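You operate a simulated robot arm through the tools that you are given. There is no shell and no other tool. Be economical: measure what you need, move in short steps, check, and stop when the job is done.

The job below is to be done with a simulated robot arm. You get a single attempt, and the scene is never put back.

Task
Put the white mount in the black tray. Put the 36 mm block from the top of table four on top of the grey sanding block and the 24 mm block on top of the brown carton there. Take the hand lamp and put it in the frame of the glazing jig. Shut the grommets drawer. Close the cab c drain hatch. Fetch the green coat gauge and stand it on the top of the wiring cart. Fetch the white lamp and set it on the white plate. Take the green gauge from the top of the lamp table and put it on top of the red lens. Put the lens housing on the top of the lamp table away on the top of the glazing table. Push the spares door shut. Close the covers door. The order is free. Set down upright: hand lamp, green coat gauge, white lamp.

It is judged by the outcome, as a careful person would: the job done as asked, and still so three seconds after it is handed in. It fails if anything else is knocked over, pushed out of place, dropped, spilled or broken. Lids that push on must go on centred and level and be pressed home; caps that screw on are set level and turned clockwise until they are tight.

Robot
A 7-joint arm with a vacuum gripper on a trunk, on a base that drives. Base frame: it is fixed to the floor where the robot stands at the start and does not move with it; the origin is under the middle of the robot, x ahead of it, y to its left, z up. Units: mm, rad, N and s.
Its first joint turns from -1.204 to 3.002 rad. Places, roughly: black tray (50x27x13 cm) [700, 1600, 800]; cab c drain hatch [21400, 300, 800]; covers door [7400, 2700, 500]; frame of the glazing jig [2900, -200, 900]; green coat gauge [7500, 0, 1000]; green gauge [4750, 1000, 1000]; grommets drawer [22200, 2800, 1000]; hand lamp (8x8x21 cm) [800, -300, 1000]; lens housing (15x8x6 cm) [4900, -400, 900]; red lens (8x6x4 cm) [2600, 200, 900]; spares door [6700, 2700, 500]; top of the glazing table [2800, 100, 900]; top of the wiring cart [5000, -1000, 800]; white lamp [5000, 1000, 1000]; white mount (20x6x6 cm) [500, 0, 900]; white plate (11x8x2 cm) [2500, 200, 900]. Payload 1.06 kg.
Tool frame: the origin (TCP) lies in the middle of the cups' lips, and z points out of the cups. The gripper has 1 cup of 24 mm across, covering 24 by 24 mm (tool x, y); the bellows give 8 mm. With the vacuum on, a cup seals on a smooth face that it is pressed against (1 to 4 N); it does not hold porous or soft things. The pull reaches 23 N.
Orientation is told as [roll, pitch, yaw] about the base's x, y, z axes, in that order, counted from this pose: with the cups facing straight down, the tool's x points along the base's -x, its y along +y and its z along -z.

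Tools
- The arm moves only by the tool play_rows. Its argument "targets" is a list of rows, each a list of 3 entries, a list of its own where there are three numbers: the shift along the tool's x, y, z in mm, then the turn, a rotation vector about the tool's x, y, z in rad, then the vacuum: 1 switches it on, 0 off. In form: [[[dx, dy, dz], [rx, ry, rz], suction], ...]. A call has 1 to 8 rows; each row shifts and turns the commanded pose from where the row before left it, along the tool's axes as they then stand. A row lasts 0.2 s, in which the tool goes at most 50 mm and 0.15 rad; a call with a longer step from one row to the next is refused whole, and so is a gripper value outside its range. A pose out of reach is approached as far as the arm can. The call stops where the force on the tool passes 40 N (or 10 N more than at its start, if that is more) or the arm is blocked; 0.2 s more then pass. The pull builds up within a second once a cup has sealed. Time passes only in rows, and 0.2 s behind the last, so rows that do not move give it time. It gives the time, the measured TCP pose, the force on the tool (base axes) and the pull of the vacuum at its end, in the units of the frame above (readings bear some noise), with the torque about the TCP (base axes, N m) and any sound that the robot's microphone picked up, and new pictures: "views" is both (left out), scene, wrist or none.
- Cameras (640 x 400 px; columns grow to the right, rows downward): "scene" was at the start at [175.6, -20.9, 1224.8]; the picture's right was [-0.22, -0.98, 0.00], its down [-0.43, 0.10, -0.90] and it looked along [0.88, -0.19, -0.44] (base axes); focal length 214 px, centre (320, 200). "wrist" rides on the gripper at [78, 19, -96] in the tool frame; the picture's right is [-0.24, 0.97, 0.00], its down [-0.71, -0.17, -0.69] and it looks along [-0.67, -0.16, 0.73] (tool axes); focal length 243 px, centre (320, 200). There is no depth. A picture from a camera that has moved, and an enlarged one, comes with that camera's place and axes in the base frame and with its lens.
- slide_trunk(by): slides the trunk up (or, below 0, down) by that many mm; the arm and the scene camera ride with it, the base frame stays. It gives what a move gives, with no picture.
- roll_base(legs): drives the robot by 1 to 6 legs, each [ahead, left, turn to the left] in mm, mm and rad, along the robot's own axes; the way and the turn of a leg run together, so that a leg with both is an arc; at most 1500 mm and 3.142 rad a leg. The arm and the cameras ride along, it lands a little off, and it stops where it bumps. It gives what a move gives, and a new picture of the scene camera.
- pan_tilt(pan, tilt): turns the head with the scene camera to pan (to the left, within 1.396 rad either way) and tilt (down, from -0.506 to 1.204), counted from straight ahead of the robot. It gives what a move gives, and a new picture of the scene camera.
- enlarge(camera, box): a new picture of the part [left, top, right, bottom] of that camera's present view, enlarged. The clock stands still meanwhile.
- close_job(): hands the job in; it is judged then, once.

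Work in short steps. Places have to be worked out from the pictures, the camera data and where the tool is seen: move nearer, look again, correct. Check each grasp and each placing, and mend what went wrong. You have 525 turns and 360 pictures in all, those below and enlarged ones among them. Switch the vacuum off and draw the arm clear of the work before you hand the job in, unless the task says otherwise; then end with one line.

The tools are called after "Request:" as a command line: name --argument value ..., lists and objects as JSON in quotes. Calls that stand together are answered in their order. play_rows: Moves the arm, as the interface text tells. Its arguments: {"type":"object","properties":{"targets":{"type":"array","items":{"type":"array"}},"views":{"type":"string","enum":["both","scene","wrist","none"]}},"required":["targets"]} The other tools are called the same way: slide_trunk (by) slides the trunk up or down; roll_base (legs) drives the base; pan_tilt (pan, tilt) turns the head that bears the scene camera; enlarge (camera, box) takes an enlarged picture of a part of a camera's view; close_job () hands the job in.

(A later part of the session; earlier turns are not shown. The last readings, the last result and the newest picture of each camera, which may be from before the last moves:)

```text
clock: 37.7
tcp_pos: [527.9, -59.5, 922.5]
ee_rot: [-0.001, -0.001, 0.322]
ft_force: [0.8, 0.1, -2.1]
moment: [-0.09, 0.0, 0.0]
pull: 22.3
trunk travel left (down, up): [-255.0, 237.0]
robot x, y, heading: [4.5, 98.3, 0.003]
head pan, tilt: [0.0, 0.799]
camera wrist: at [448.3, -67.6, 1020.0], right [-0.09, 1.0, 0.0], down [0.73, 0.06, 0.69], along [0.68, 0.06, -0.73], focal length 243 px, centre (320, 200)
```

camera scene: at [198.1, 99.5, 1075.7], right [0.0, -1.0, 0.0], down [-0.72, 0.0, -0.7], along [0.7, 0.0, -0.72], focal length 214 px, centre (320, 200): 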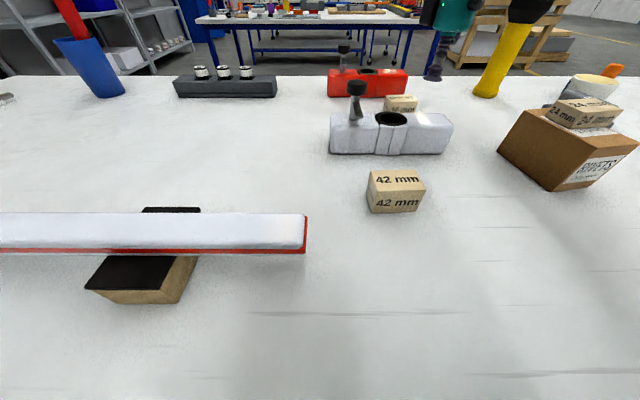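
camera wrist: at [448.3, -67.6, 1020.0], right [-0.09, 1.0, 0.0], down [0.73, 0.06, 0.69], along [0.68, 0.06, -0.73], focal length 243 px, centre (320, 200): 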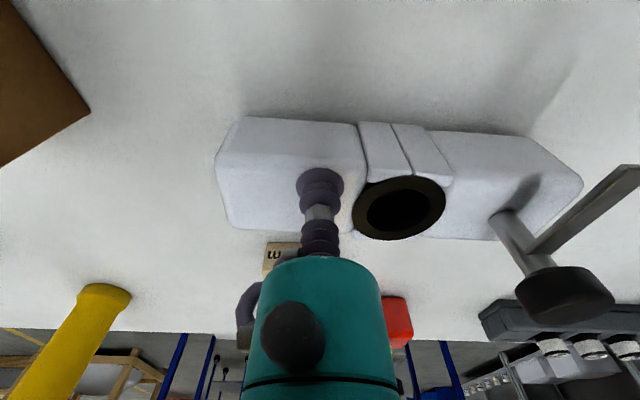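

Weighs only ~2 N and hangs level. I lift with the trunk and drive back, then left towards the dark table with the tray.

Request:
slide_trunk --by 160

Request:
roll_base --legs '[[-150, 0, 0], [0, 1400, 0]]'

Request:
pan_tilt --pan 0.3 --tilt 0.6

```text
clock: 39.5
tcp_pos: [524.4, -58.8, 1093.7]
ee_rot: [-0.004, -0.02, 0.323]
ft_force: [-0.4, -0.7, -2.0]
moment: [-0.11, 0.04, -0.01]
pull: 23.4
trunk travel left (down, up): [-415.0, 77.0]
robot x, y, heading: [3.8, 101.3, 0.003]
head pan, tilt: [0.0, 0.799]
```

```text
clock: 47.4
tcp_pos: [381.3, 1312.6, 1094.3]
ee_rot: [-0.005, -0.022, 0.304]
ft_force: [0.9, -0.6, -1.4]
moment: [-0.11, 0.02, 0.01]
pull: 22.6
trunk travel left (down, up): [-415.0, 77.0]
robot x, y, heading: [-139.0, 1481.0, -0.016]
head pan, tilt: [0.0, 0.799]
camera scene: at [13.8, 1479.5, 1240.1], right [-0.01, -1.0, 0.0], down [-0.72, 0.01, -0.7], along [0.7, -0.01, -0.72], focal length 214 px, centre (320, 200)
```

scene: 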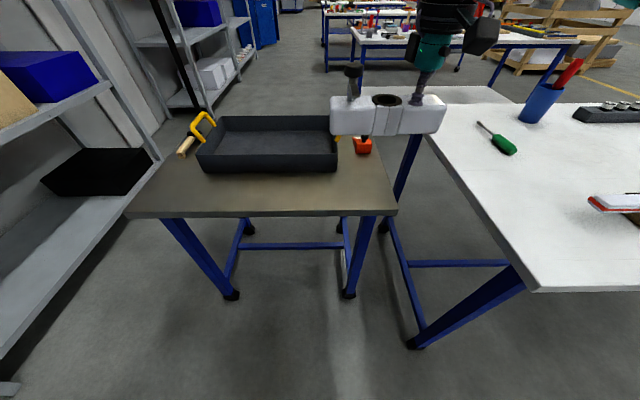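

```text
clock: 48.2
tcp_pos: [381.7, 1312.6, 1094.4]
ee_rot: [-0.006, -0.021, 0.304]
ft_force: [0.0, -0.2, -1.5]
moment: [-0.08, 0.0, -0.01]
pull: 23.5
trunk travel left (down, up): [-415.0, 77.0]
robot x, y, heading: [-134.8, 1477.4, -0.014]
head pan, tilt: [0.3, 0.6]
camera scene: at [17.9, 1505.4, 1256.9], right [0.28, -0.96, 0.0], down [-0.54, -0.16, -0.82], along [0.79, 0.23, -0.57], focal length 214 px, centre (320, 200)
```

scene: 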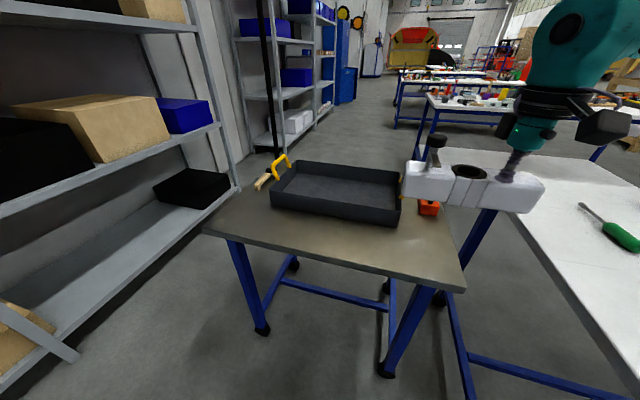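

The tray centre is about [735,1640]. I strafe left 280 mm and move ahead 300 mm, then check.

Request:
roll_base --legs '[[0, 280, 0.015], [300, 0, 0]]'

Request:
pan_tilt --pan -0.2 --tilt 0.9

Request:
play_rows --targets '[[[0, 0, 0], [0, 0, 0], 1]]' --views "wrist"

```text
clock: 51.9
tcp_pos: [690.9, 1616.1, 1093.7]
ee_rot: [-0.006, -0.018, 0.33]
ft_force: [0.5, -0.1, -1.1]
moment: [-0.11, 0.04, 0.0]
pull: 22.8
trunk travel left (down, up): [-415.0, 77.0]
robot x, y, heading: [170.1, 1771.7, 0.015]
head pan, tilt: [0.3, 0.6]
camera scene: at [323.2, 1799.2, 1256.8], right [0.31, -0.95, 0.0], down [-0.54, -0.17, -0.82], along [0.78, 0.25, -0.57], focal length 214 px, centre (320, 200)
```

scene: 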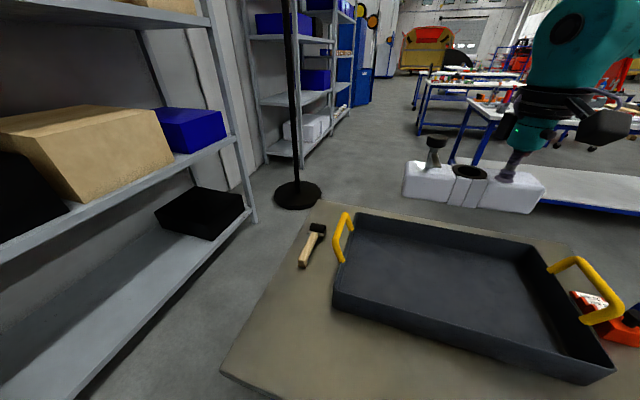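

```text
clock: 52.8
tcp_pos: [690.8, 1616.9, 1093.6]
ee_rot: [-0.006, -0.02, 0.331]
ft_force: [0.0, 0.0, -2.2]
moment: [-0.11, 0.03, -0.03]
pull: 22.9
trunk travel left (down, up): [-415.0, 77.0]
robot x, y, heading: [168.8, 1772.5, 0.014]
head pan, tilt: [-0.201, 0.901]
camera scene: at [312.7, 1758.0, 1232.2], right [-0.19, -0.98, 0.0], down [-0.77, 0.15, -0.62], along [0.61, -0.12, -0.78], focal length 214 px, centre (320, 200)
```

scene: 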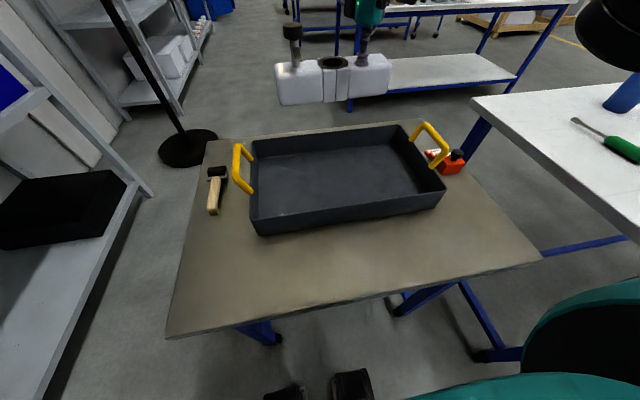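

```text
clock: 53.2
tcp_pos: [691.0, 1618.5, 1093.8]
ee_rot: [-0.005, -0.019, 0.329]
ft_force: [-0.1, 0.2, -2.3]
moment: [-0.08, 0.03, 0.0]
pull: 22.8
trunk travel left (down, up): [-415.0, 77.0]
robot x, y, heading: [169.0, 1773.7, 0.011]
head pan, tilt: [-0.201, 0.901]
camera wrist: at [609.8, 1608.7, 1188.6], right [-0.09, 1.0, 0.0], down [0.71, 0.07, 0.7], along [0.7, 0.06, -0.71], focal length 243 px, centre (320, 200)
```

wrist: 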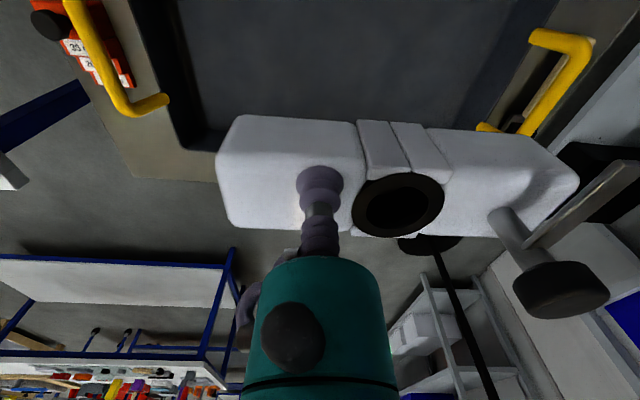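

Tray rim at z≈857, spanning x 591–865, y 1400–1855, floor ≈ 765. I move ahead 60 mm, position the tool at [728,1586] and lower the trunk.

Request:
roll_base --legs '[[60, 0, 0]]'

Request:
play_rows --targets '[[[31, -22, 0], [0, 0, 0], 1], [[0, 0, 0], [0, 0, 0], 1]]' --views "none"

Request:
slide_trunk --by -170

Request:
play_rows --targets '[[[0, 0, 0], [0, 0, 0], 1]]' --views "both"

```text
clock: 54.2
tcp_pos: [751.2, 1617.9, 1093.6]
ee_rot: [-0.004, -0.02, 0.332]
ft_force: [-0.3, -0.2, -2.1]
moment: [-0.14, 0.06, -0.03]
pull: 23.0
trunk travel left (down, up): [-415.0, 77.0]
robot x, y, heading: [229.6, 1772.3, 0.01]
head pan, tilt: [-0.201, 0.901]
camera scene: at [372.6, 1758.9, 1232.0], right [-0.19, -0.98, 0.0], down [-0.77, 0.15, -0.62], along [0.61, -0.12, -0.78], focal length 214 px, centre (320, 200)
```

scene: 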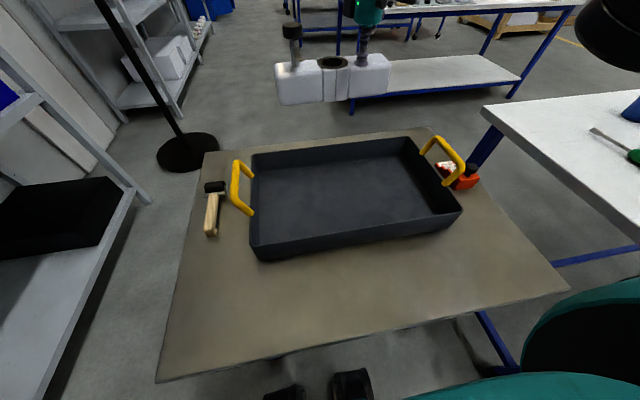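

```text
clock: 54.8
tcp_pos: [728.3, 1585.7, 1097.5]
ee_rot: [-0.005, -0.019, 0.333]
ft_force: [0.1, -0.8, -2.0]
moment: [-0.15, 0.06, -0.04]
pull: 23.3
trunk travel left (down, up): [-415.0, 77.0]
robot x, y, heading: [227.7, 1774.8, 0.009]
head pan, tilt: [-0.201, 0.901]
```

```text
clock: 56.7
tcp_pos: [727.9, 1587.3, 923.9]
ee_rot: [-0.007, -0.02, 0.331]
ft_force: [-0.2, 0.0, -1.5]
moment: [-0.1, 0.02, 0.02]
pull: 23.4
trunk travel left (down, up): [-245.0, 247.0]
robot x, y, heading: [227.3, 1773.6, 0.015]
head pan, tilt: [-0.201, 0.901]
```

```text
clock: 57.1
tcp_pos: [728.9, 1587.7, 923.4]
ee_rot: [-0.008, -0.021, 0.331]
ft_force: [0.0, -0.1, -1.7]
moment: [-0.09, 0.0, -0.01]
pull: 22.7
trunk travel left (down, up): [-245.0, 247.0]
robot x, y, heading: [226.6, 1774.0, 0.012]
head pan, tilt: [-0.201, 0.901]
camera scene: at [418.2, 1759.5, 1057.9], right [-0.19, -0.98, 0.0], down [-0.77, 0.15, -0.62], along [0.61, -0.12, -0.78], focal length 214 px, centre (320, 200)
camera wrist: at [646.9, 1579.3, 1018.2], right [-0.09, 1.0, 0.0], down [0.71, 0.07, 0.7], along [0.7, 0.07, -0.71], focal length 243 px, centre (320, 200)
```

scene: 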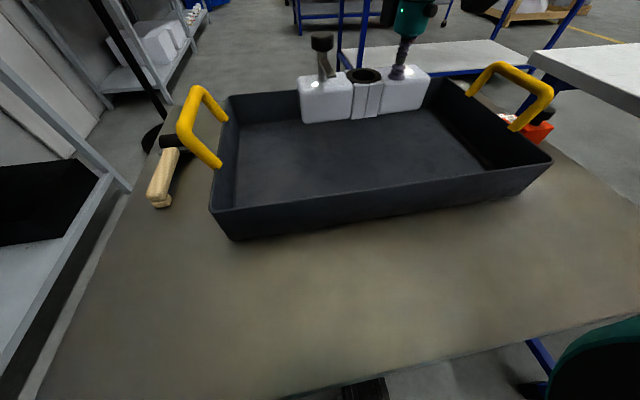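
wrist: 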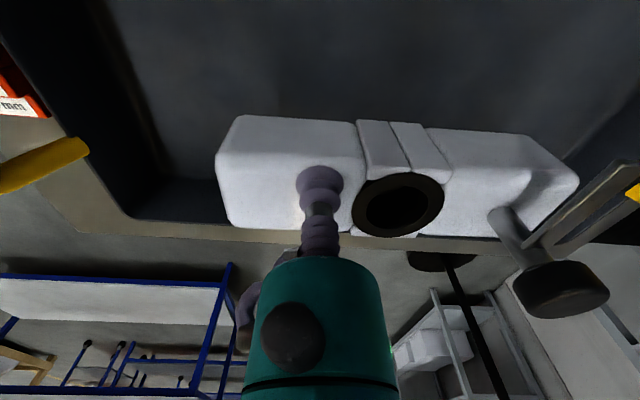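

The mount is well inside the tray outline. I lower it into the tray.

Request:
play_rows --targets '[[[0, 0, 40], [0, 0, 0], 1], [[0, 0, 40], [0, 0, 0], 1], [[0, 0, 15], [0, 0, 0], 1], [[0, 0, 0], [0, 0, 0], 1]]' --views "both"

```text
clock: 57.8
tcp_pos: [732.2, 1589.4, 850.6]
ee_rot: [-0.005, -0.037, 0.331]
ft_force: [-4.0, -3.5, 13.0]
moment: [0.08, 0.1, 0.03]
pull: 23.0
trunk travel left (down, up): [-245.0, 247.0]
robot x, y, heading: [229.7, 1773.3, 0.014]
head pan, tilt: [-0.201, 0.901]
stopped in row 3: the force on the tool passed its limit (the readings are from after the stop); the commanded pose is now the measured one
camera scene: at [417.4, 1759.3, 1058.2], right [-0.19, -0.98, 0.0], down [-0.77, 0.15, -0.62], along [0.61, -0.12, -0.78], focal length 214 px, centre (320, 200)
camera wrist: at [649.1, 1580.1, 944.5], right [-0.09, 1.0, 0.0], down [0.7, 0.06, 0.71], along [0.71, 0.07, -0.7], focal length 243 px, centre (320, 200)
```

scene: 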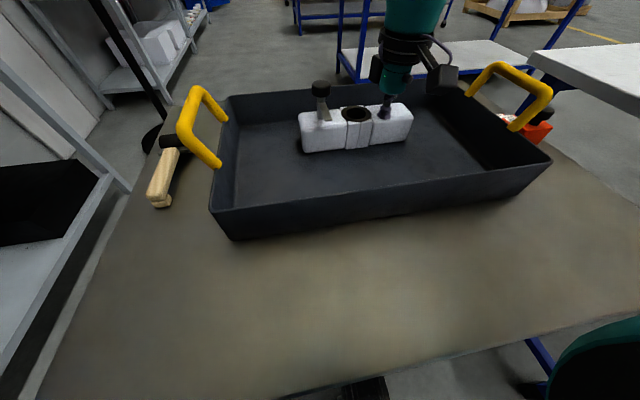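
wrist: 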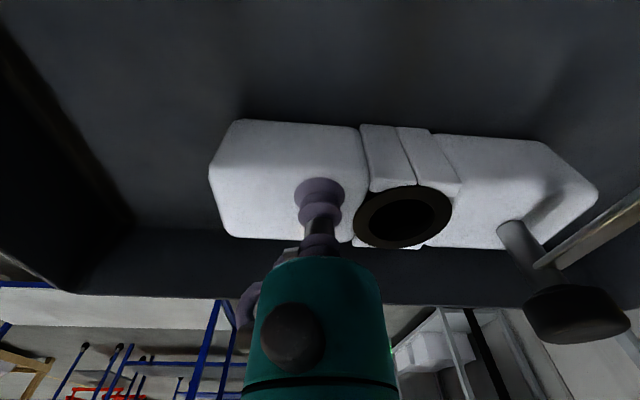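

It touches the tray floor (≈798). I release and lift clear.

Request:
play_rows --targets '[[[0, 0, -2], [0, 0, 0], 0], [[0, 0, 0], [0, 0, 0], 0], [[0, 0, 0], [0, 0, 0], 0], [[0, 0, -10], [0, 0, 0], 0], [[0, 0, -40], [0, 0, 0], 0], [[0, 0, -40], [0, 0, 0], 0], [[0, 0, -40], [0, 0, 0], 0]]' --views "both"

```text
clock: 59.4
tcp_pos: [727.9, 1587.5, 981.0]
ee_rot: [-0.004, -0.033, 0.33]
ft_force: [-0.1, 0.0, 0.3]
moment: [0.0, -0.02, 0.01]
pull: 0.2
trunk travel left (down, up): [-245.0, 247.0]
robot x, y, heading: [229.8, 1770.1, 0.013]
head pan, tilt: [-0.201, 0.901]
camera scene: at [418.3, 1759.4, 1057.9], right [-0.19, -0.98, 0.0], down [-0.77, 0.15, -0.62], along [0.61, -0.12, -0.78], focal length 214 px, centre (320, 200)
camera wrist: at [645.0, 1579.1, 1074.3], right [-0.09, 1.0, 0.0], down [0.7, 0.06, 0.71], along [0.71, 0.07, -0.71], focal length 243 px, centre (320, 200)
```

scene: 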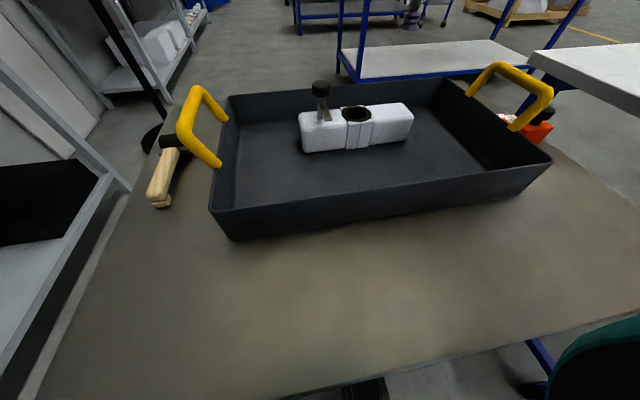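
wrist: 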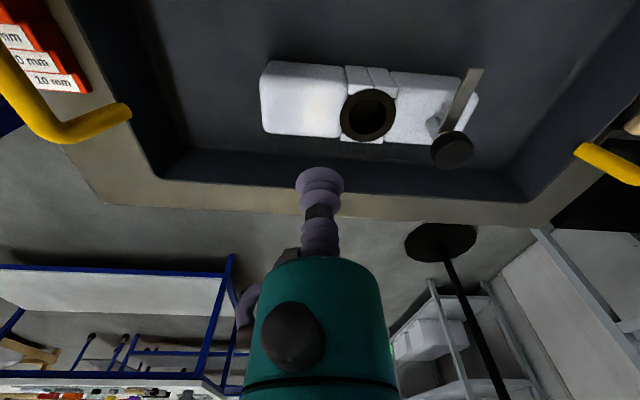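

The mount is in the tray. Now I go to the far side of the white table for the 36 mm block and the lamp: raise the trunk, back off, and drive round the table's right end.

Request:
slide_trunk --by 200

Request:
roll_base --legs '[[-420, 0, -0.012], [0, -1400, 0]]'

Request:
pan_tilt --pan -1.2 --tilt 0.3

```text
clock: 61.5
tcp_pos: [727.1, 1587.9, 1182.0]
ee_rot: [-0.005, -0.032, 0.332]
ft_force: [0.7, 0.1, 0.1]
moment: [0.0, 0.02, 0.01]
pull: 0.0
trunk travel left (down, up): [-445.0, 47.0]
robot x, y, heading: [230.0, 1773.4, 0.012]
head pan, tilt: [-0.201, 0.901]
```

```text
clock: 70.9
tcp_pos: [375.9, 180.2, 1181.4]
ee_rot: [-0.004, -0.035, 0.387]
ft_force: [0.2, 1.2, -0.1]
moment: [-0.02, 0.01, 0.0]
pull: 0.0
trunk travel left (down, up): [-445.0, 47.0]
robot x, y, heading: [-132.3, 337.6, 0.069]
head pan, tilt: [-0.201, 0.901]
camera scene: at [-9.1, 328.8, 1267.7], right [-0.13, -0.99, 0.0], down [-0.78, 0.1, -0.62], along [0.62, -0.08, -0.78], focal length 214 px, centre (320, 200)
```

scene: 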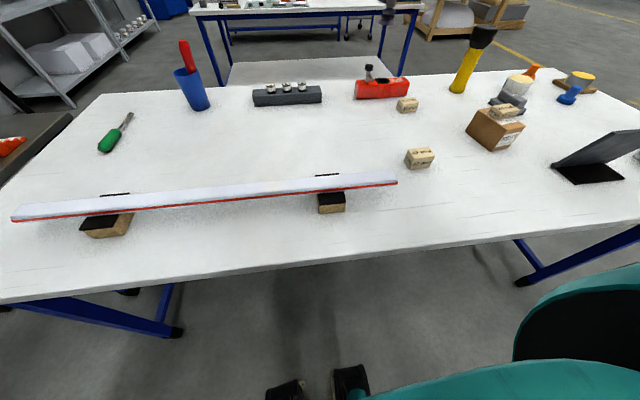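

```text
clock: 72.1
tcp_pos: [375.2, 180.5, 1181.1]
ee_rot: [-0.005, -0.034, 0.388]
ft_force: [-0.3, 0.3, 0.1]
moment: [-0.04, -0.01, -0.01]
pull: 0.1
trunk travel left (down, up): [-445.0, 47.0]
robot x, y, heading: [-131.9, 336.5, 0.075]
head pan, tilt: [-1.201, 0.3]
camera scene: at [-44.1, 254.4, 1319.9], right [-0.9, -0.43, 0.0], down [-0.13, 0.27, -0.96], along [0.41, -0.86, -0.3], focal length 214 px, centre (320, 200)
```

scene: 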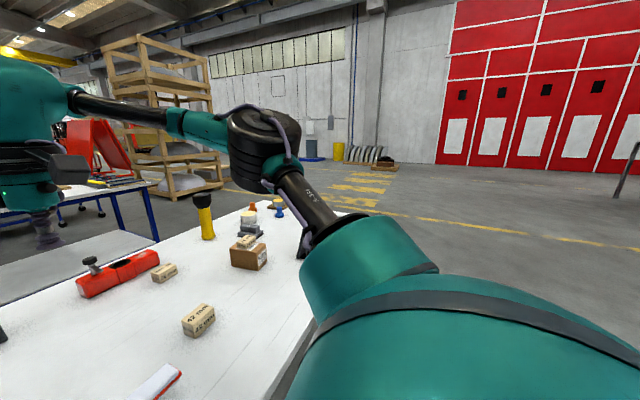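

Floor to the right is clear. I continue to the right past the table end, then ahead along it.

Request:
roll_base --legs '[[0, -1450, -0.072], [0, -500, 0]]'

Request:
pan_tilt --pan 0.2 --tilt 0.5

```text
clock: 81.9
tcp_pos: [444.1, -1803.4, 1181.1]
ee_rot: [-0.005, -0.033, 0.342]
ft_force: [0.5, -0.5, -0.4]
moment: [0.0, -0.02, -0.03]
pull: 0.0
trunk travel left (down, up): [-445.0, 47.0]
robot x, y, heading: [-59.2, -1622.2, 0.021]
head pan, tilt: [-1.201, 0.3]
camera scene: at [29.5, -1709.4, 1319.9], right [-0.92, -0.38, 0.0], down [-0.11, 0.27, -0.96], along [0.37, -0.88, -0.3], focal length 214 px, centre (320, 200)
```

scene: 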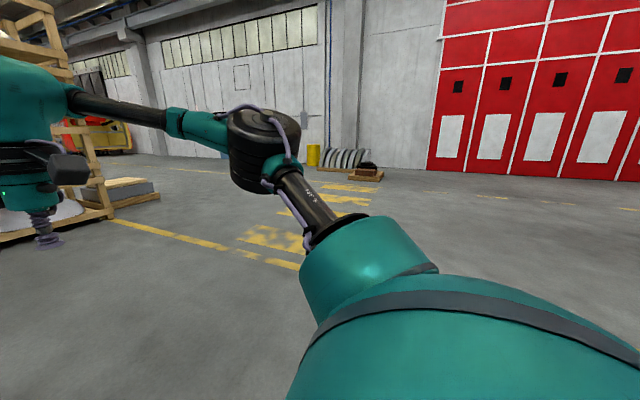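

```text
clock: 83.5
tcp_pos: [444.2, -1803.7, 1181.7]
ee_rot: [-0.004, -0.033, 0.339]
ft_force: [-0.4, 0.2, 0.7]
moment: [-0.01, -0.03, -0.01]
pull: 0.1
trunk travel left (down, up): [-445.0, 47.0]
robot x, y, heading: [-60.7, -1622.6, 0.02]
head pan, tilt: [0.201, 0.499]
camera scene: at [82.5, -1602.6, 1301.6], right [0.22, -0.98, 0.0], down [-0.47, -0.11, -0.88], along [0.86, 0.19, -0.48], focal length 214 px, centre (320, 200)
```

scene: 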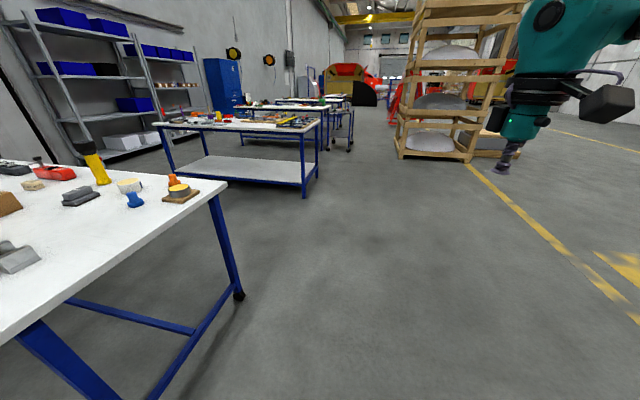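

Clear floor ahead. I drive ahead 1400 and turn round to face −x.

Request:
roll_base --legs '[[1400, 0, -0.02], [0, 0, 3.14]]'

Request:
pan_tilt --pan -0.5 --tilt 0.5

```text
clock: 97.7
tcp_pos: [824.3, -1418.1, 1181.9]
ee_rot: [-0.005, -0.032, -2.805]
ft_force: [0.1, -0.2, -0.8]
moment: [0.01, 0.01, 0.01]
pull: 0.1
trunk travel left (down, up): [-445.0, 47.0]
robot x, y, heading: [1324.5, -1599.0, -3.125]
head pan, tilt: [0.201, 0.499]
camera scene: at [1190.9, -1621.5, 1301.6], right [-0.22, 0.98, 0.0], down [0.47, 0.1, -0.88], along [-0.86, -0.19, -0.48], focal length 214 px, centre (320, 200)
```

scene: 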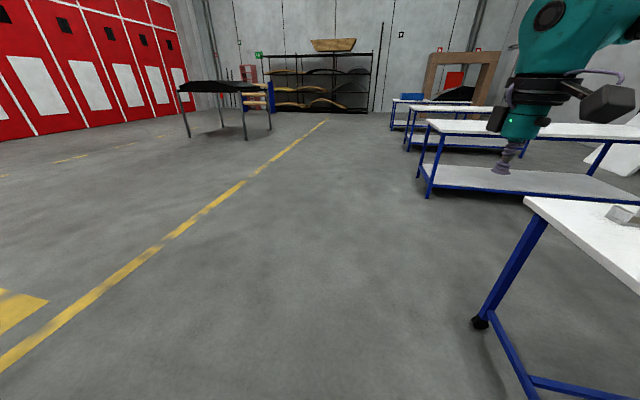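

```text
clock: 98.8
tcp_pos: [824.2, -1417.4, 1181.2]
ee_rot: [-0.005, -0.033, -2.804]
ft_force: [0.2, -0.3, -0.7]
moment: [0.0, 0.0, -0.01]
pull: 0.1
trunk travel left (down, up): [-445.0, 47.0]
robot x, y, heading: [1324.8, -1600.9, -3.121]
head pan, tilt: [-0.499, 0.499]
camera scene: at [1199.0, -1559.7, 1301.6], right [0.46, 0.89, 0.0], down [0.42, -0.22, -0.88], along [-0.78, 0.4, -0.48], focal length 214 px, centre (320, 200)
```

scene: 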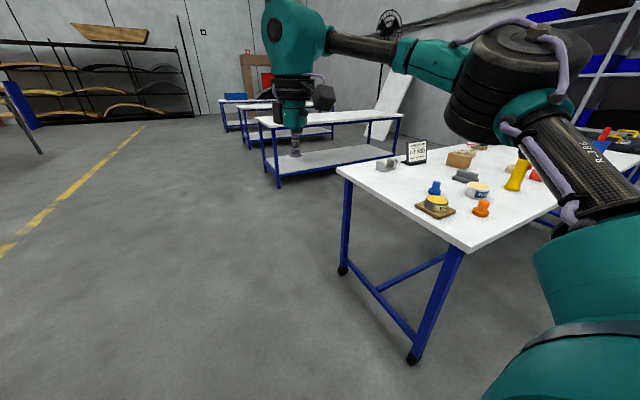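

I strafe to the robot's right along the far side of the table.

Request:
roll_base --legs '[[0, -1330, -0.02]]'

Request:
pan_tilt --pan -0.2 --tilt 0.8

```text
clock: 105.5
tcp_pos: [806.5, -76.9, 1181.8]
ee_rot: [-0.004, -0.033, -2.815]
ft_force: [-0.1, 0.1, -0.3]
moment: [0.02, 0.06, 0.01]
pull: 0.1
trunk travel left (down, up): [-445.0, 47.0]
robot x, y, heading: [1300.7, -260.1, -3.134]
head pan, tilt: [-0.499, 0.499]
camera scene: at [1180.2, -223.7, 1301.6], right [0.47, 0.88, 0.0], down [0.42, -0.23, -0.88], along [-0.77, 0.41, -0.48], focal length 214 px, centre (320, 200)
```

scene: 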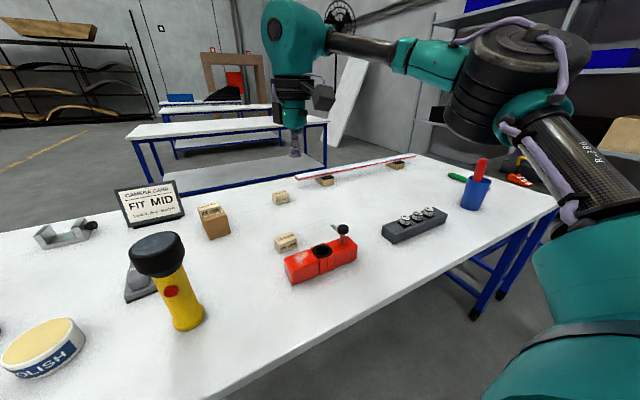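

```text
clock: 106.3
tcp_pos: [806.7, -77.5, 1181.4]
ee_rot: [-0.007, -0.034, -2.815]
ft_force: [0.3, -0.8, -0.3]
moment: [-0.01, 0.03, -0.03]
pull: 0.0
trunk travel left (down, up): [-445.0, 47.0]
robot x, y, heading: [1305.3, -266.1, -3.136]
head pan, tilt: [-0.201, 0.799]
camera scene: at [1181.3, -251.3, 1275.7], right [0.19, 0.98, 0.0], down [0.7, -0.14, -0.7], along [-0.68, 0.13, -0.72], focal length 214 px, centre (320, 200)
```

scene: 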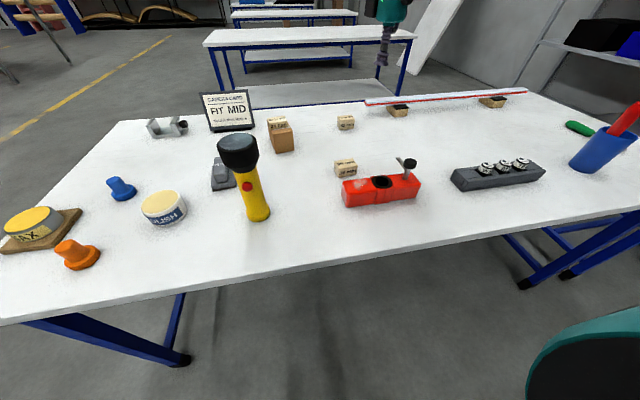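

The 36 mm block is at ≈[690,-82], lamp base ≈[807,-339]. I drive ahead 145 mm, correct the tool's slight tilt and look with the wrist camera.

Request:
roll_base --legs '[[145, 0, 0]]'

Request:
play_rows --targets '[[[0, 0, 0], [0, 0.033, 0], 0], [[40, 0, 0], [0, 0, 0], 0], [[0, 0, 0], [0, 0, 0], 0]]' --views "both"

```text
clock: 107.6
tcp_pos: [661.4, -78.4, 1180.4]
ee_rot: [-0.006, -0.031, -2.815]
ft_force: [0.6, 0.8, -0.1]
moment: [-0.02, 0.02, 0.04]
pull: 0.0
trunk travel left (down, up): [-445.0, 47.0]
robot x, y, heading: [1160.7, -264.2, -3.134]
head pan, tilt: [-0.201, 0.799]
camera scene: at [1035.3, -252.8, 1275.5], right [0.19, 0.98, 0.0], down [0.7, -0.14, -0.7], along [-0.68, 0.13, -0.72], focal length 214 px, centre (320, 200)
```

scene: 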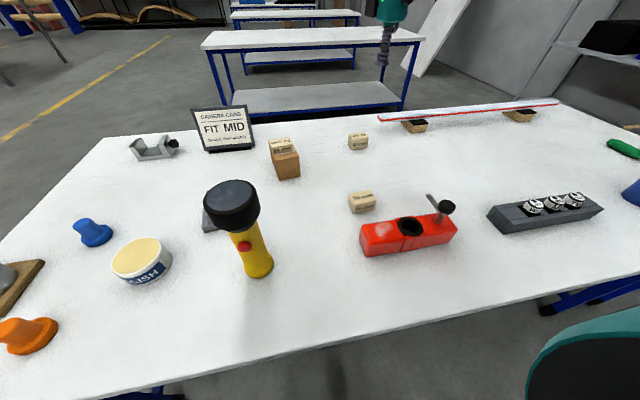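

```text
clock: 108.4
tcp_pos: [697.7, -68.4, 1181.3]
ee_rot: [-0.006, 0.0, -2.817]
ft_force: [-0.2, -1.2, -0.5]
moment: [-0.02, -0.02, -0.02]
pull: 0.1
trunk travel left (down, up): [-445.0, 47.0]
robot x, y, heading: [1156.9, -267.2, -3.13]
head pan, tilt: [-0.201, 0.799]
camera scene: at [1035.5, -253.0, 1275.5], right [0.19, 0.98, 0.0], down [0.7, -0.14, -0.7], along [-0.68, 0.13, -0.72], focal length 214 px, centre (320, 200)
camera wrist: at [779.3, -61.5, 1277.9], right [0.09, -1.0, 0.0], down [-0.72, -0.07, 0.69], along [-0.68, -0.06, -0.73], focal length 243 px, centre (320, 200)
```

scene: 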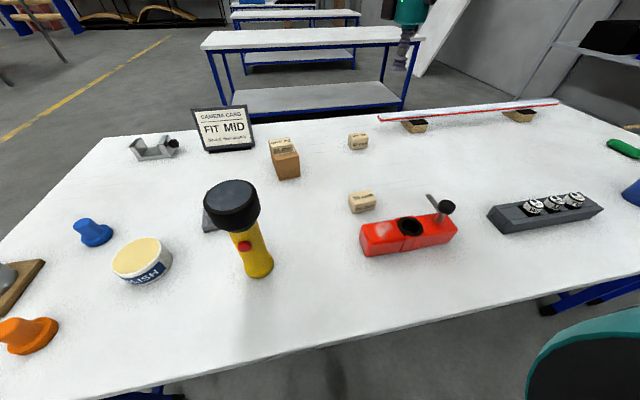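
wrist: 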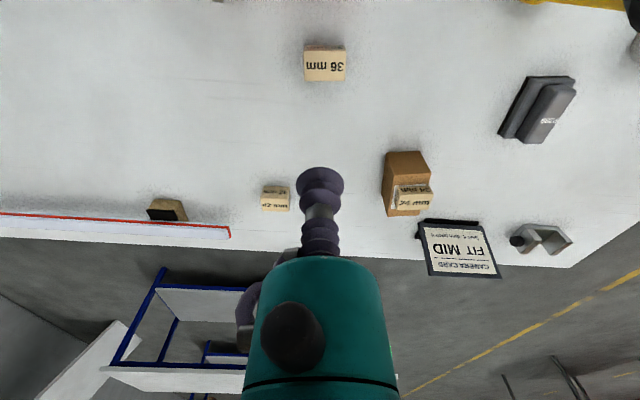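

The 36 mm block is at ≈[685,-80,900]. I lower the trunk 190 mm and move over it.

Request:
slide_trunk --by -190

Request:
play_rows --targets '[[[-16, 7, 30], [0, 0, 0], 0], [[0, 0, 30], [0, 0, 0], 0], [[0, 0, 0], [0, 0, 0], 0]]' --views "wrist"

```text
clock: 110.5
tcp_pos: [699.5, -66.8, 991.5]
ee_rot: [-0.005, 0.0, -2.815]
ft_force: [0.6, -0.5, -1.2]
moment: [-0.01, -0.02, -0.02]
pull: 0.0
trunk travel left (down, up): [-255.0, 237.0]
robot x, y, heading: [1163.6, -266.9, -3.13]
head pan, tilt: [-0.201, 0.799]
```

```text
clock: 111.3
tcp_pos: [686.0, -80.1, 931.9]
ee_rot: [-0.006, 0.001, -2.815]
ft_force: [0.1, 0.0, 1.1]
moment: [-0.01, 0.02, 0.0]
pull: 0.2
trunk travel left (down, up): [-255.0, 237.0]
robot x, y, heading: [1160.4, -265.3, -3.128]
head pan, tilt: [-0.201, 0.799]
camera wrist: at [767.6, -74.2, 1028.2], right [0.09, -1.0, 0.0], down [-0.72, -0.07, 0.69], along [-0.68, -0.06, -0.73], focal length 243 px, centre (320, 200)
```

wrist: 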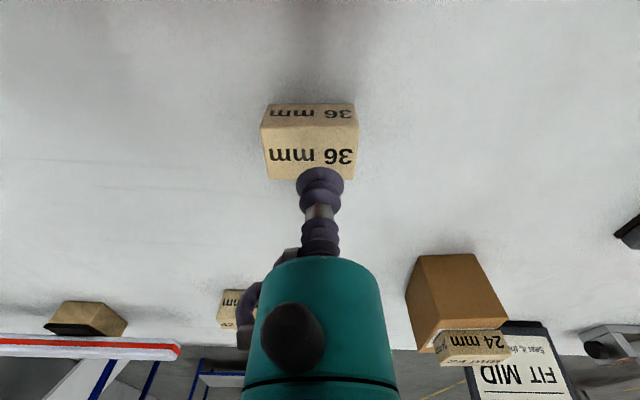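

Small correction, then down onto it with the vacuum on.

Request:
play_rows --targets '[[[2.9, -3.8, 0], [0, 0, 0], 1], [[0, 0, 26], [0, 0, 0], 1], [[0, 0, 4], [0, 0, 0], 1], [[0, 0, 3], [0, 0, 0], 1], [[0, 0, 0], [0, 0, 0], 1], [[0, 0, 0], [0, 0, 0], 1], [[0, 0, 0], [0, 0, 0], 1]]' --views "none"

```text
clock: 112.9
tcp_pos: [688.2, -72.6, 899.5]
ee_rot: [-0.005, 0.001, -2.816]
ft_force: [-0.2, -0.3, -0.4]
moment: [0.01, 0.0, -0.03]
pull: 0.0
trunk travel left (down, up): [-255.0, 237.0]
robot x, y, heading: [1160.3, -264.5, -3.129]
head pan, tilt: [-0.201, 0.799]
```

Request:
play_rows --targets '[[[0, 0, 2], [0, 0, 0], 1], [[0, 0, 2], [0, 0, 0], 1], [[0, 0, 0], [0, 0, 0], 1], [[0, 0, 0], [0, 0, 0], 1], [[0, 0, 0], [0, 0, 0], 1]]' --views "none"

```text
clock: 114.1
tcp_pos: [689.1, -73.3, 895.2]
ee_rot: [-0.006, -0.001, -2.815]
ft_force: [-2.1, 1.2, 9.9]
moment: [-0.04, -0.02, 0.0]
pull: 23.2
trunk travel left (down, up): [-255.0, 237.0]
robot x, y, heading: [1163.0, -268.1, -3.127]
head pan, tilt: [-0.201, 0.799]
```

Sealed. I raise trunk by 235 mm plus 30 mm by arm so as to pass over the lamp (top ≈1075), then strafe left 340 mm to the sanding block.

Request:
play_rows --targets '[[[0, 0, -15], [0, 0, 0], 1], [[0, 0, -20], [0, 0, 0], 1]]' --views "none"

Request:
slide_trunk --by 230

Request:
roll_base --legs '[[0, 345, -0.012]]'

Request:
play_rows --targets '[[[0, 0, 0], [0, 0, 0], 1]]' --views "wrist"

```text
clock: 114.7
tcp_pos: [688.5, -75.0, 928.6]
ee_rot: [-0.004, 0.0, -2.816]
ft_force: [-0.1, -1.3, -0.5]
moment: [-0.02, -0.02, 0.03]
pull: 22.7
trunk travel left (down, up): [-255.0, 237.0]
robot x, y, heading: [1163.7, -264.5, -3.13]
head pan, tilt: [-0.201, 0.799]
```

```text
clock: 117.1
tcp_pos: [688.1, -73.5, 1159.3]
ee_rot: [-0.005, 0.0, -2.814]
ft_force: [0.8, -0.8, -0.4]
moment: [0.01, -0.02, 0.0]
pull: 22.8
trunk travel left (down, up): [-485.0, 7.0]
robot x, y, heading: [1162.3, -264.6, -3.128]
head pan, tilt: [-0.201, 0.799]
```

```text
clock: 119.4
tcp_pos: [691.4, -427.1, 1160.2]
ee_rot: [-0.005, 0.0, -2.811]
ft_force: [0.0, -0.3, 0.1]
moment: [0.03, 0.03, 0.0]
pull: 23.1
trunk travel left (down, up): [-485.0, 7.0]
robot x, y, heading: [1162.2, -616.9, -3.129]
head pan, tilt: [-0.201, 0.799]
camera scene: at [1079.5, -604.1, 1319.0], right [0.18, 0.98, 0.0], down [0.7, -0.13, -0.7], along [-0.69, 0.13, -0.72], focal length 214 px, centre (320, 200)
```

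scene: 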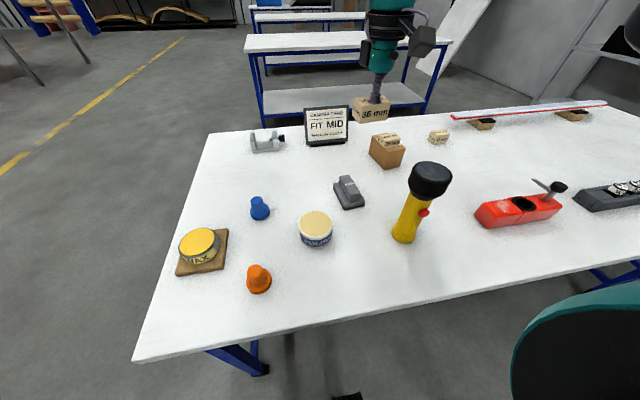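

```text
clock: 119.8
tcp_pos: [690.7, -427.0, 1159.6]
ee_rot: [-0.006, 0.0, -2.811]
ft_force: [0.6, -0.4, -1.0]
moment: [-0.03, 0.02, -0.02]
pull: 22.8
trunk travel left (down, up): [-485.0, 7.0]
robot x, y, heading: [1167.1, -619.7, -3.126]
head pan, tilt: [-0.201, 0.799]
camera wrist: at [772.9, -420.1, 1255.4], right [0.09, -1.0, 0.0], down [-0.72, -0.07, 0.69], along [-0.68, -0.06, -0.73], focal length 243 px, centre (320, 200)
```

wrist: 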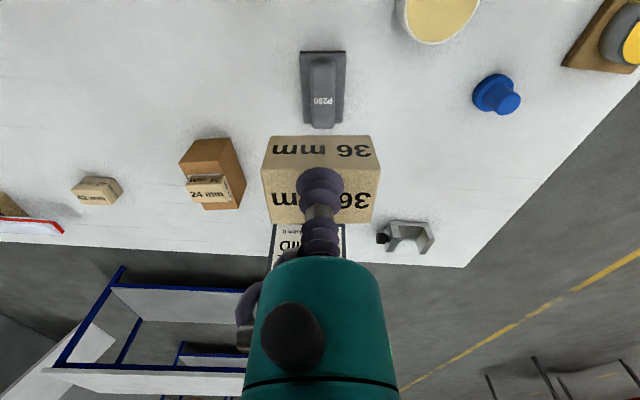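

I enlarge both views on the sanding block to get its top face.

Request:
enlarge --camera "wrist" --box '[260, 30, 400, 140]'

Request:
enlarge --camera "scene" --box '[300, 150, 400, 220]'

```text
3.64 times, centred on (330, 85) of wrist
camera zoom: at [772.9, -420.1, 1255.4], right [0.09, -1.0, 0.0], down [-0.72, -0.07, 0.69], along [-0.68, -0.06, -0.73], focal length 882 px, centre (284, 618)
```

zoom: 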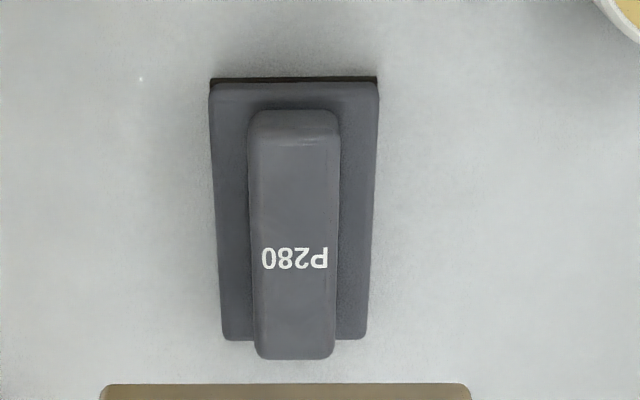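

```text
5.71 times, centred on (350, 185) of scene
camera zoom: at [1079.5, -603.6, 1319.0], right [0.18, 0.98, 0.0], down [0.7, -0.13, -0.7], along [-0.69, 0.13, -0.72], focal length 1226 px, centre (149, 286)
```

zoom: 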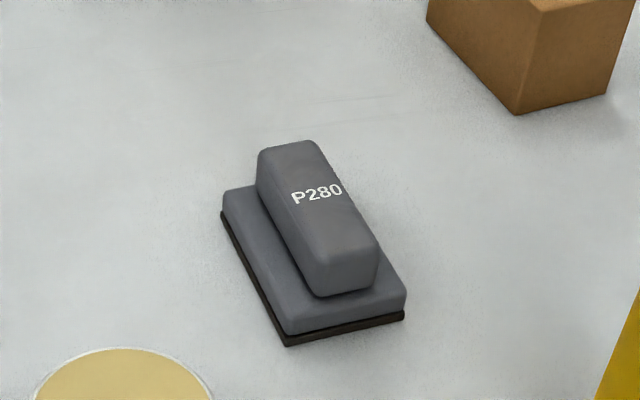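

The handle's top is at [641,-435,908], about 33 mm wide. I bring the block above it and lower.

Request:
play_rows --targets '[[[-25, -4.5, 0], [0, 0, 0], 1], [[-25, -4.2, 0], [0, 0, 0], 1], [[0, 0, 0], [0, 0, 0], 1]]' --views "none"

Request:
slide_trunk --by -190

Request:
play_rows --targets '[[[0, 0, 5], [0, 0, 0], 1]]' --views "both"

```text
clock: 120.6
tcp_pos: [666.5, -430.0, 1158.0]
ee_rot: [-0.004, 0.0, -2.813]
ft_force: [0.1, -0.1, -1.6]
moment: [0.02, 0.0, 0.02]
pull: 23.0
out of reach, approached as far as the arm can: row 2
trunk travel left (down, up): [-485.0, 7.0]
robot x, y, heading: [1166.2, -618.2, -3.123]
head pan, tilt: [-0.201, 0.799]
```

```text
clock: 122.7
tcp_pos: [666.9, -430.0, 971.6]
ee_rot: [-0.005, -0.001, -2.81]
ft_force: [-0.3, 0.7, 0.2]
moment: [0.02, 0.06, -0.03]
pull: 22.8
trunk travel left (down, up): [-295.0, 197.0]
robot x, y, heading: [1164.5, -617.0, -3.127]
head pan, tilt: [-0.201, 0.799]
```

```text
clock: 123.1
tcp_pos: [666.9, -430.4, 965.5]
ee_rot: [-0.003, 0.0, -2.811]
ft_force: [-0.1, 1.0, -0.9]
moment: [-0.02, -0.03, 0.02]
pull: 22.9
trunk travel left (down, up): [-295.0, 197.0]
robot x, y, heading: [1162.0, -617.0, -3.132]
head pan, tilt: [-0.201, 0.799]
camera scene: at [986.5, -605.0, 1114.5], right [0.18, 0.98, 0.0], down [0.7, -0.13, -0.7], along [-0.69, 0.13, -0.72], focal length 214 px, centre (320, 200)
camera wrist: at [747.9, -423.0, 1060.8], right [0.09, -1.0, 0.0], down [-0.72, -0.07, 0.69], along [-0.68, -0.06, -0.73], focal length 243 px, centre (320, 200)
```

scene: 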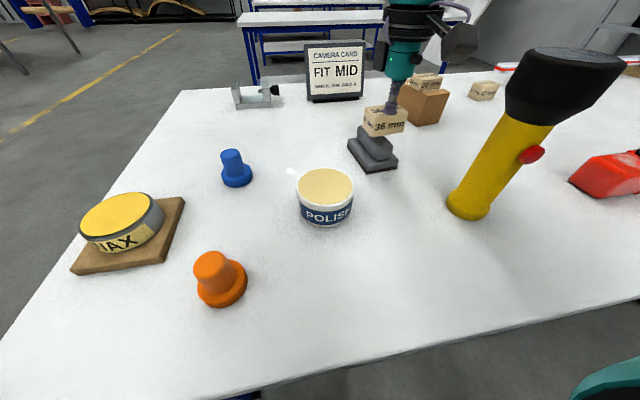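
wrist: 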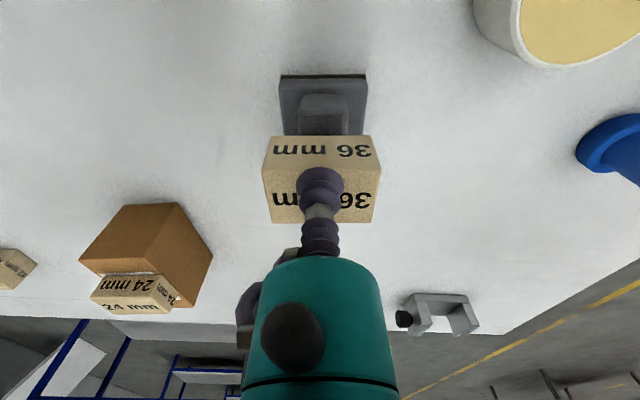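

Now reachable at this height: shift the last ~23 mm away and re-look.

Request:
play_rows --targets '[[[-22.4, -2.4, 0], [0, 0, 0], 1], [[0, 0, 0], [0, 0, 0], 1]]' --views "both"

Request:
enlarge --camera "scene" --box '[320, 80, 440, 190]'

```text
clock: 123.7
tcp_pos: [643.6, -434.8, 964.5]
ee_rot: [-0.006, -0.002, -2.808]
ft_force: [-0.2, 0.1, 0.5]
moment: [-0.01, -0.03, 0.0]
pull: 22.6
trunk travel left (down, up): [-295.0, 197.0]
robot x, y, heading: [1166.7, -620.8, -3.127]
head pan, tilt: [-0.201, 0.799]
camera scene: at [986.5, -605.0, 1114.5], right [0.18, 0.98, 0.0], down [0.7, -0.13, -0.7], along [-0.69, 0.13, -0.72], focal length 214 px, centre (320, 200)
camera wrist: at [725.5, -427.7, 1060.3], right [0.09, -1.0, 0.0], down [-0.72, -0.07, 0.69], along [-0.68, -0.06, -0.73], focal length 243 px, centre (320, 200)
```

scene: 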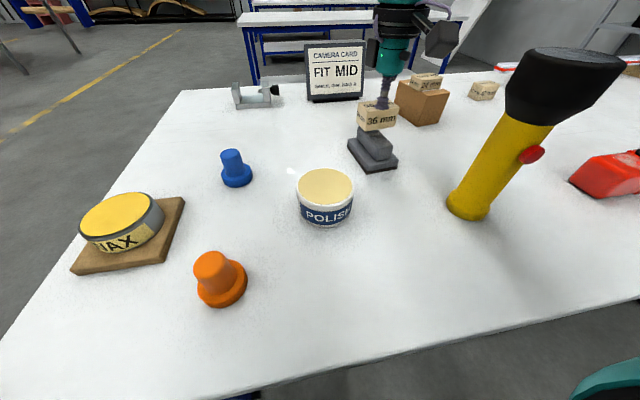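
wrist: 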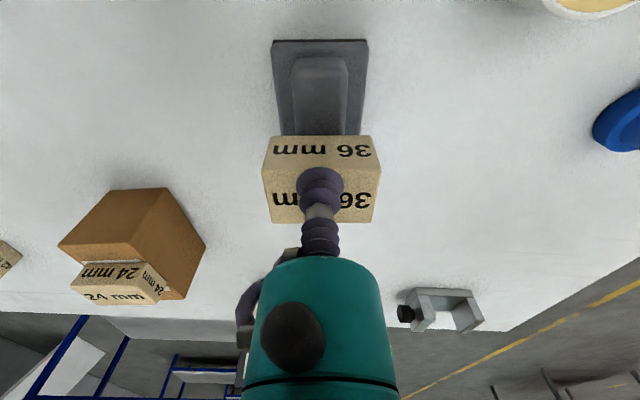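

```text
3.64 times, centred on (380, 135) of scene
camera zoom: at [986.5, -605.0, 1114.5], right [0.18, 0.98, 0.0], down [0.7, -0.13, -0.7], along [-0.69, 0.13, -0.72], focal length 780 px, centre (102, 436)
```

zoom: 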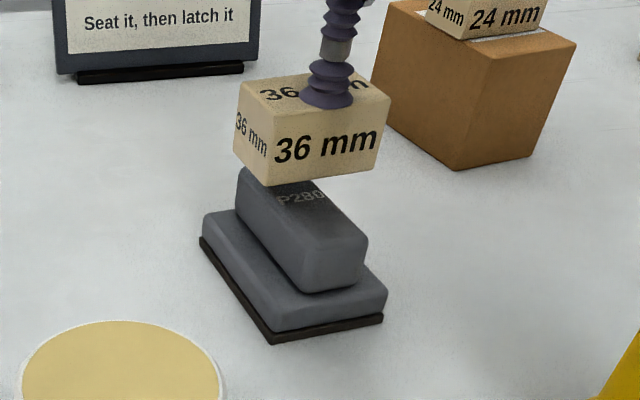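

Geometry checks out: the block is centred over the handle. I lower to contact.

Request:
play_rows --targets '[[[0, 0, 14], [0, 0, 0], 1], [[0, 0, 3], [0, 0, 0], 1], [[0, 0, 2], [0, 0, 0], 1], [[0, 0, 0], [0, 0, 0], 1]]' --views "none"

```text
clock: 124.7
tcp_pos: [643.5, -434.1, 948.1]
ee_rot: [-0.005, -0.002, -2.809]
ft_force: [0.2, 0.1, 3.9]
moment: [-0.03, 0.01, 0.01]
pull: 22.9
trunk travel left (down, up): [-295.0, 197.0]
robot x, y, heading: [1167.6, -616.4, -3.13]
head pan, tilt: [-0.201, 0.799]
```

Contact with 3.9 N at z≈948. I release and back up.

Request:
play_rows --targets '[[[0, 0, 0.5], [0, 0, 0], 0], [[0, 0, 0], [0, 0, 0], 0], [[0, 0, 0], [0, 0, 0], 0], [[0, 0, -6], [0, 0, 0], 0], [[0, 0, -40], [0, 0, 0], 0], [[0, 0, -40], [0, 0, 0], 0]]' --views "both"

```text
clock: 126.1
tcp_pos: [644.7, -435.3, 1030.6]
ee_rot: [-0.006, -0.002, -2.811]
ft_force: [0.2, 0.6, -0.7]
moment: [0.01, 0.0, 0.03]
pull: 0.0
trunk travel left (down, up): [-295.0, 197.0]
robot x, y, heading: [1163.6, -617.5, -3.121]
head pan, tilt: [-0.201, 0.799]
camera scene: at [986.5, -605.0, 1114.5], right [0.18, 0.98, 0.0], down [0.7, -0.13, -0.7], along [-0.69, 0.13, -0.72], focal length 214 px, centre (320, 200)
camera wrist: at [725.3, -428.4, 1126.0], right [0.09, -1.0, 0.0], down [-0.72, -0.07, 0.69], along [-0.68, -0.06, -0.73], focal length 243 px, centre (320, 200)
```

scene: 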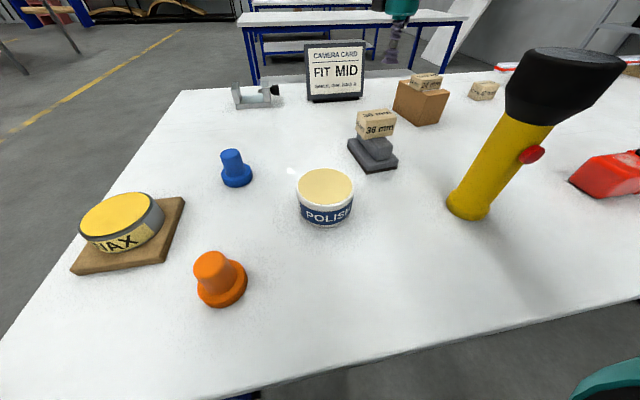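
wrist: 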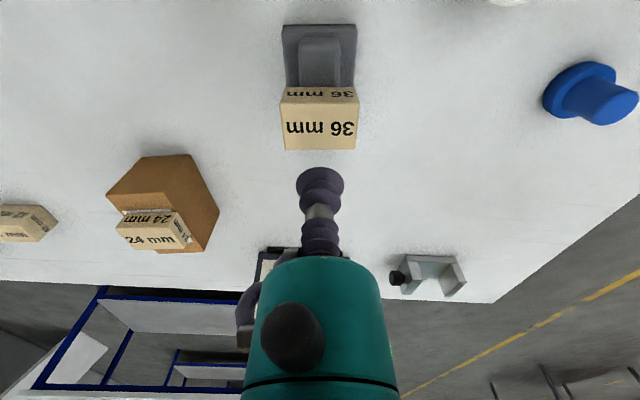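

The 36 mm block sits well. Next the hand lamp: raise and move the tool toward [770,-345] to look at the lamp's top.

Request:
slide_trunk --by 170

Request:
play_rows --targets '[[[46, 0, 0], [0, 0, 0], 0], [[46, 0, 0], [0, 0, 0], 0], [[43, -10, 0], [0, 0, 0], 0], [[0, 0, 0], [0, 0, 0], 0]]' --views "both"

```text
clock: 128.0
tcp_pos: [686.2, -433.1, 1290.5]
ee_rot: [-0.06, -0.169, -2.802]
ft_force: [-0.6, -0.4, 0.8]
moment: [0.02, 0.02, -0.01]
pull: 0.0
trunk travel left (down, up): [-465.0, 27.0]
robot x, y, heading: [1165.0, -619.7, -3.124]
head pan, tilt: [-0.201, 0.799]
```

```text
clock: 129.0
tcp_pos: [807.1, -383.3, 1270.1]
ee_rot: [-0.058, -0.168, -2.803]
ft_force: [-0.4, 0.4, 0.2]
moment: [0.05, 0.0, 0.0]
pull: 0.0
trunk travel left (down, up): [-465.0, 27.0]
robot x, y, heading: [1164.8, -617.1, -3.123]
head pan, tilt: [-0.201, 0.799]
camera scene: at [1057.2, -604.2, 1298.5], right [0.18, 0.98, 0.0], down [0.7, -0.13, -0.7], along [-0.69, 0.13, -0.72], focal length 214 px, centre (320, 200)
camera wrist: at [904.3, -375.6, 1350.5], right [0.09, -1.0, -0.02], down [-0.59, -0.07, 0.8], along [-0.8, -0.07, -0.6], focal length 243 px, centre (320, 200)
```

scene: 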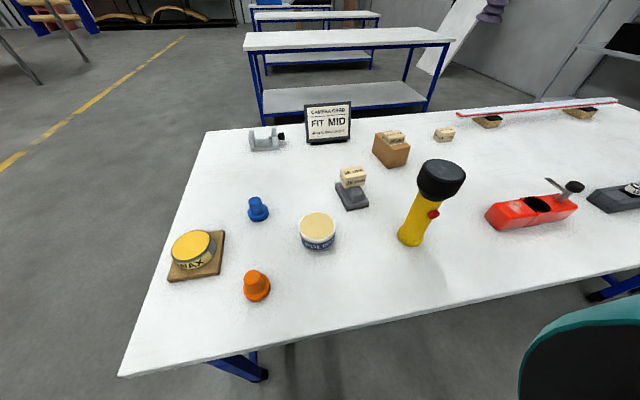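
wrist: 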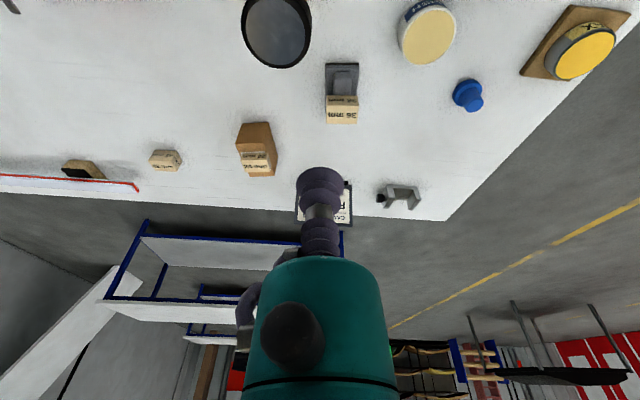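

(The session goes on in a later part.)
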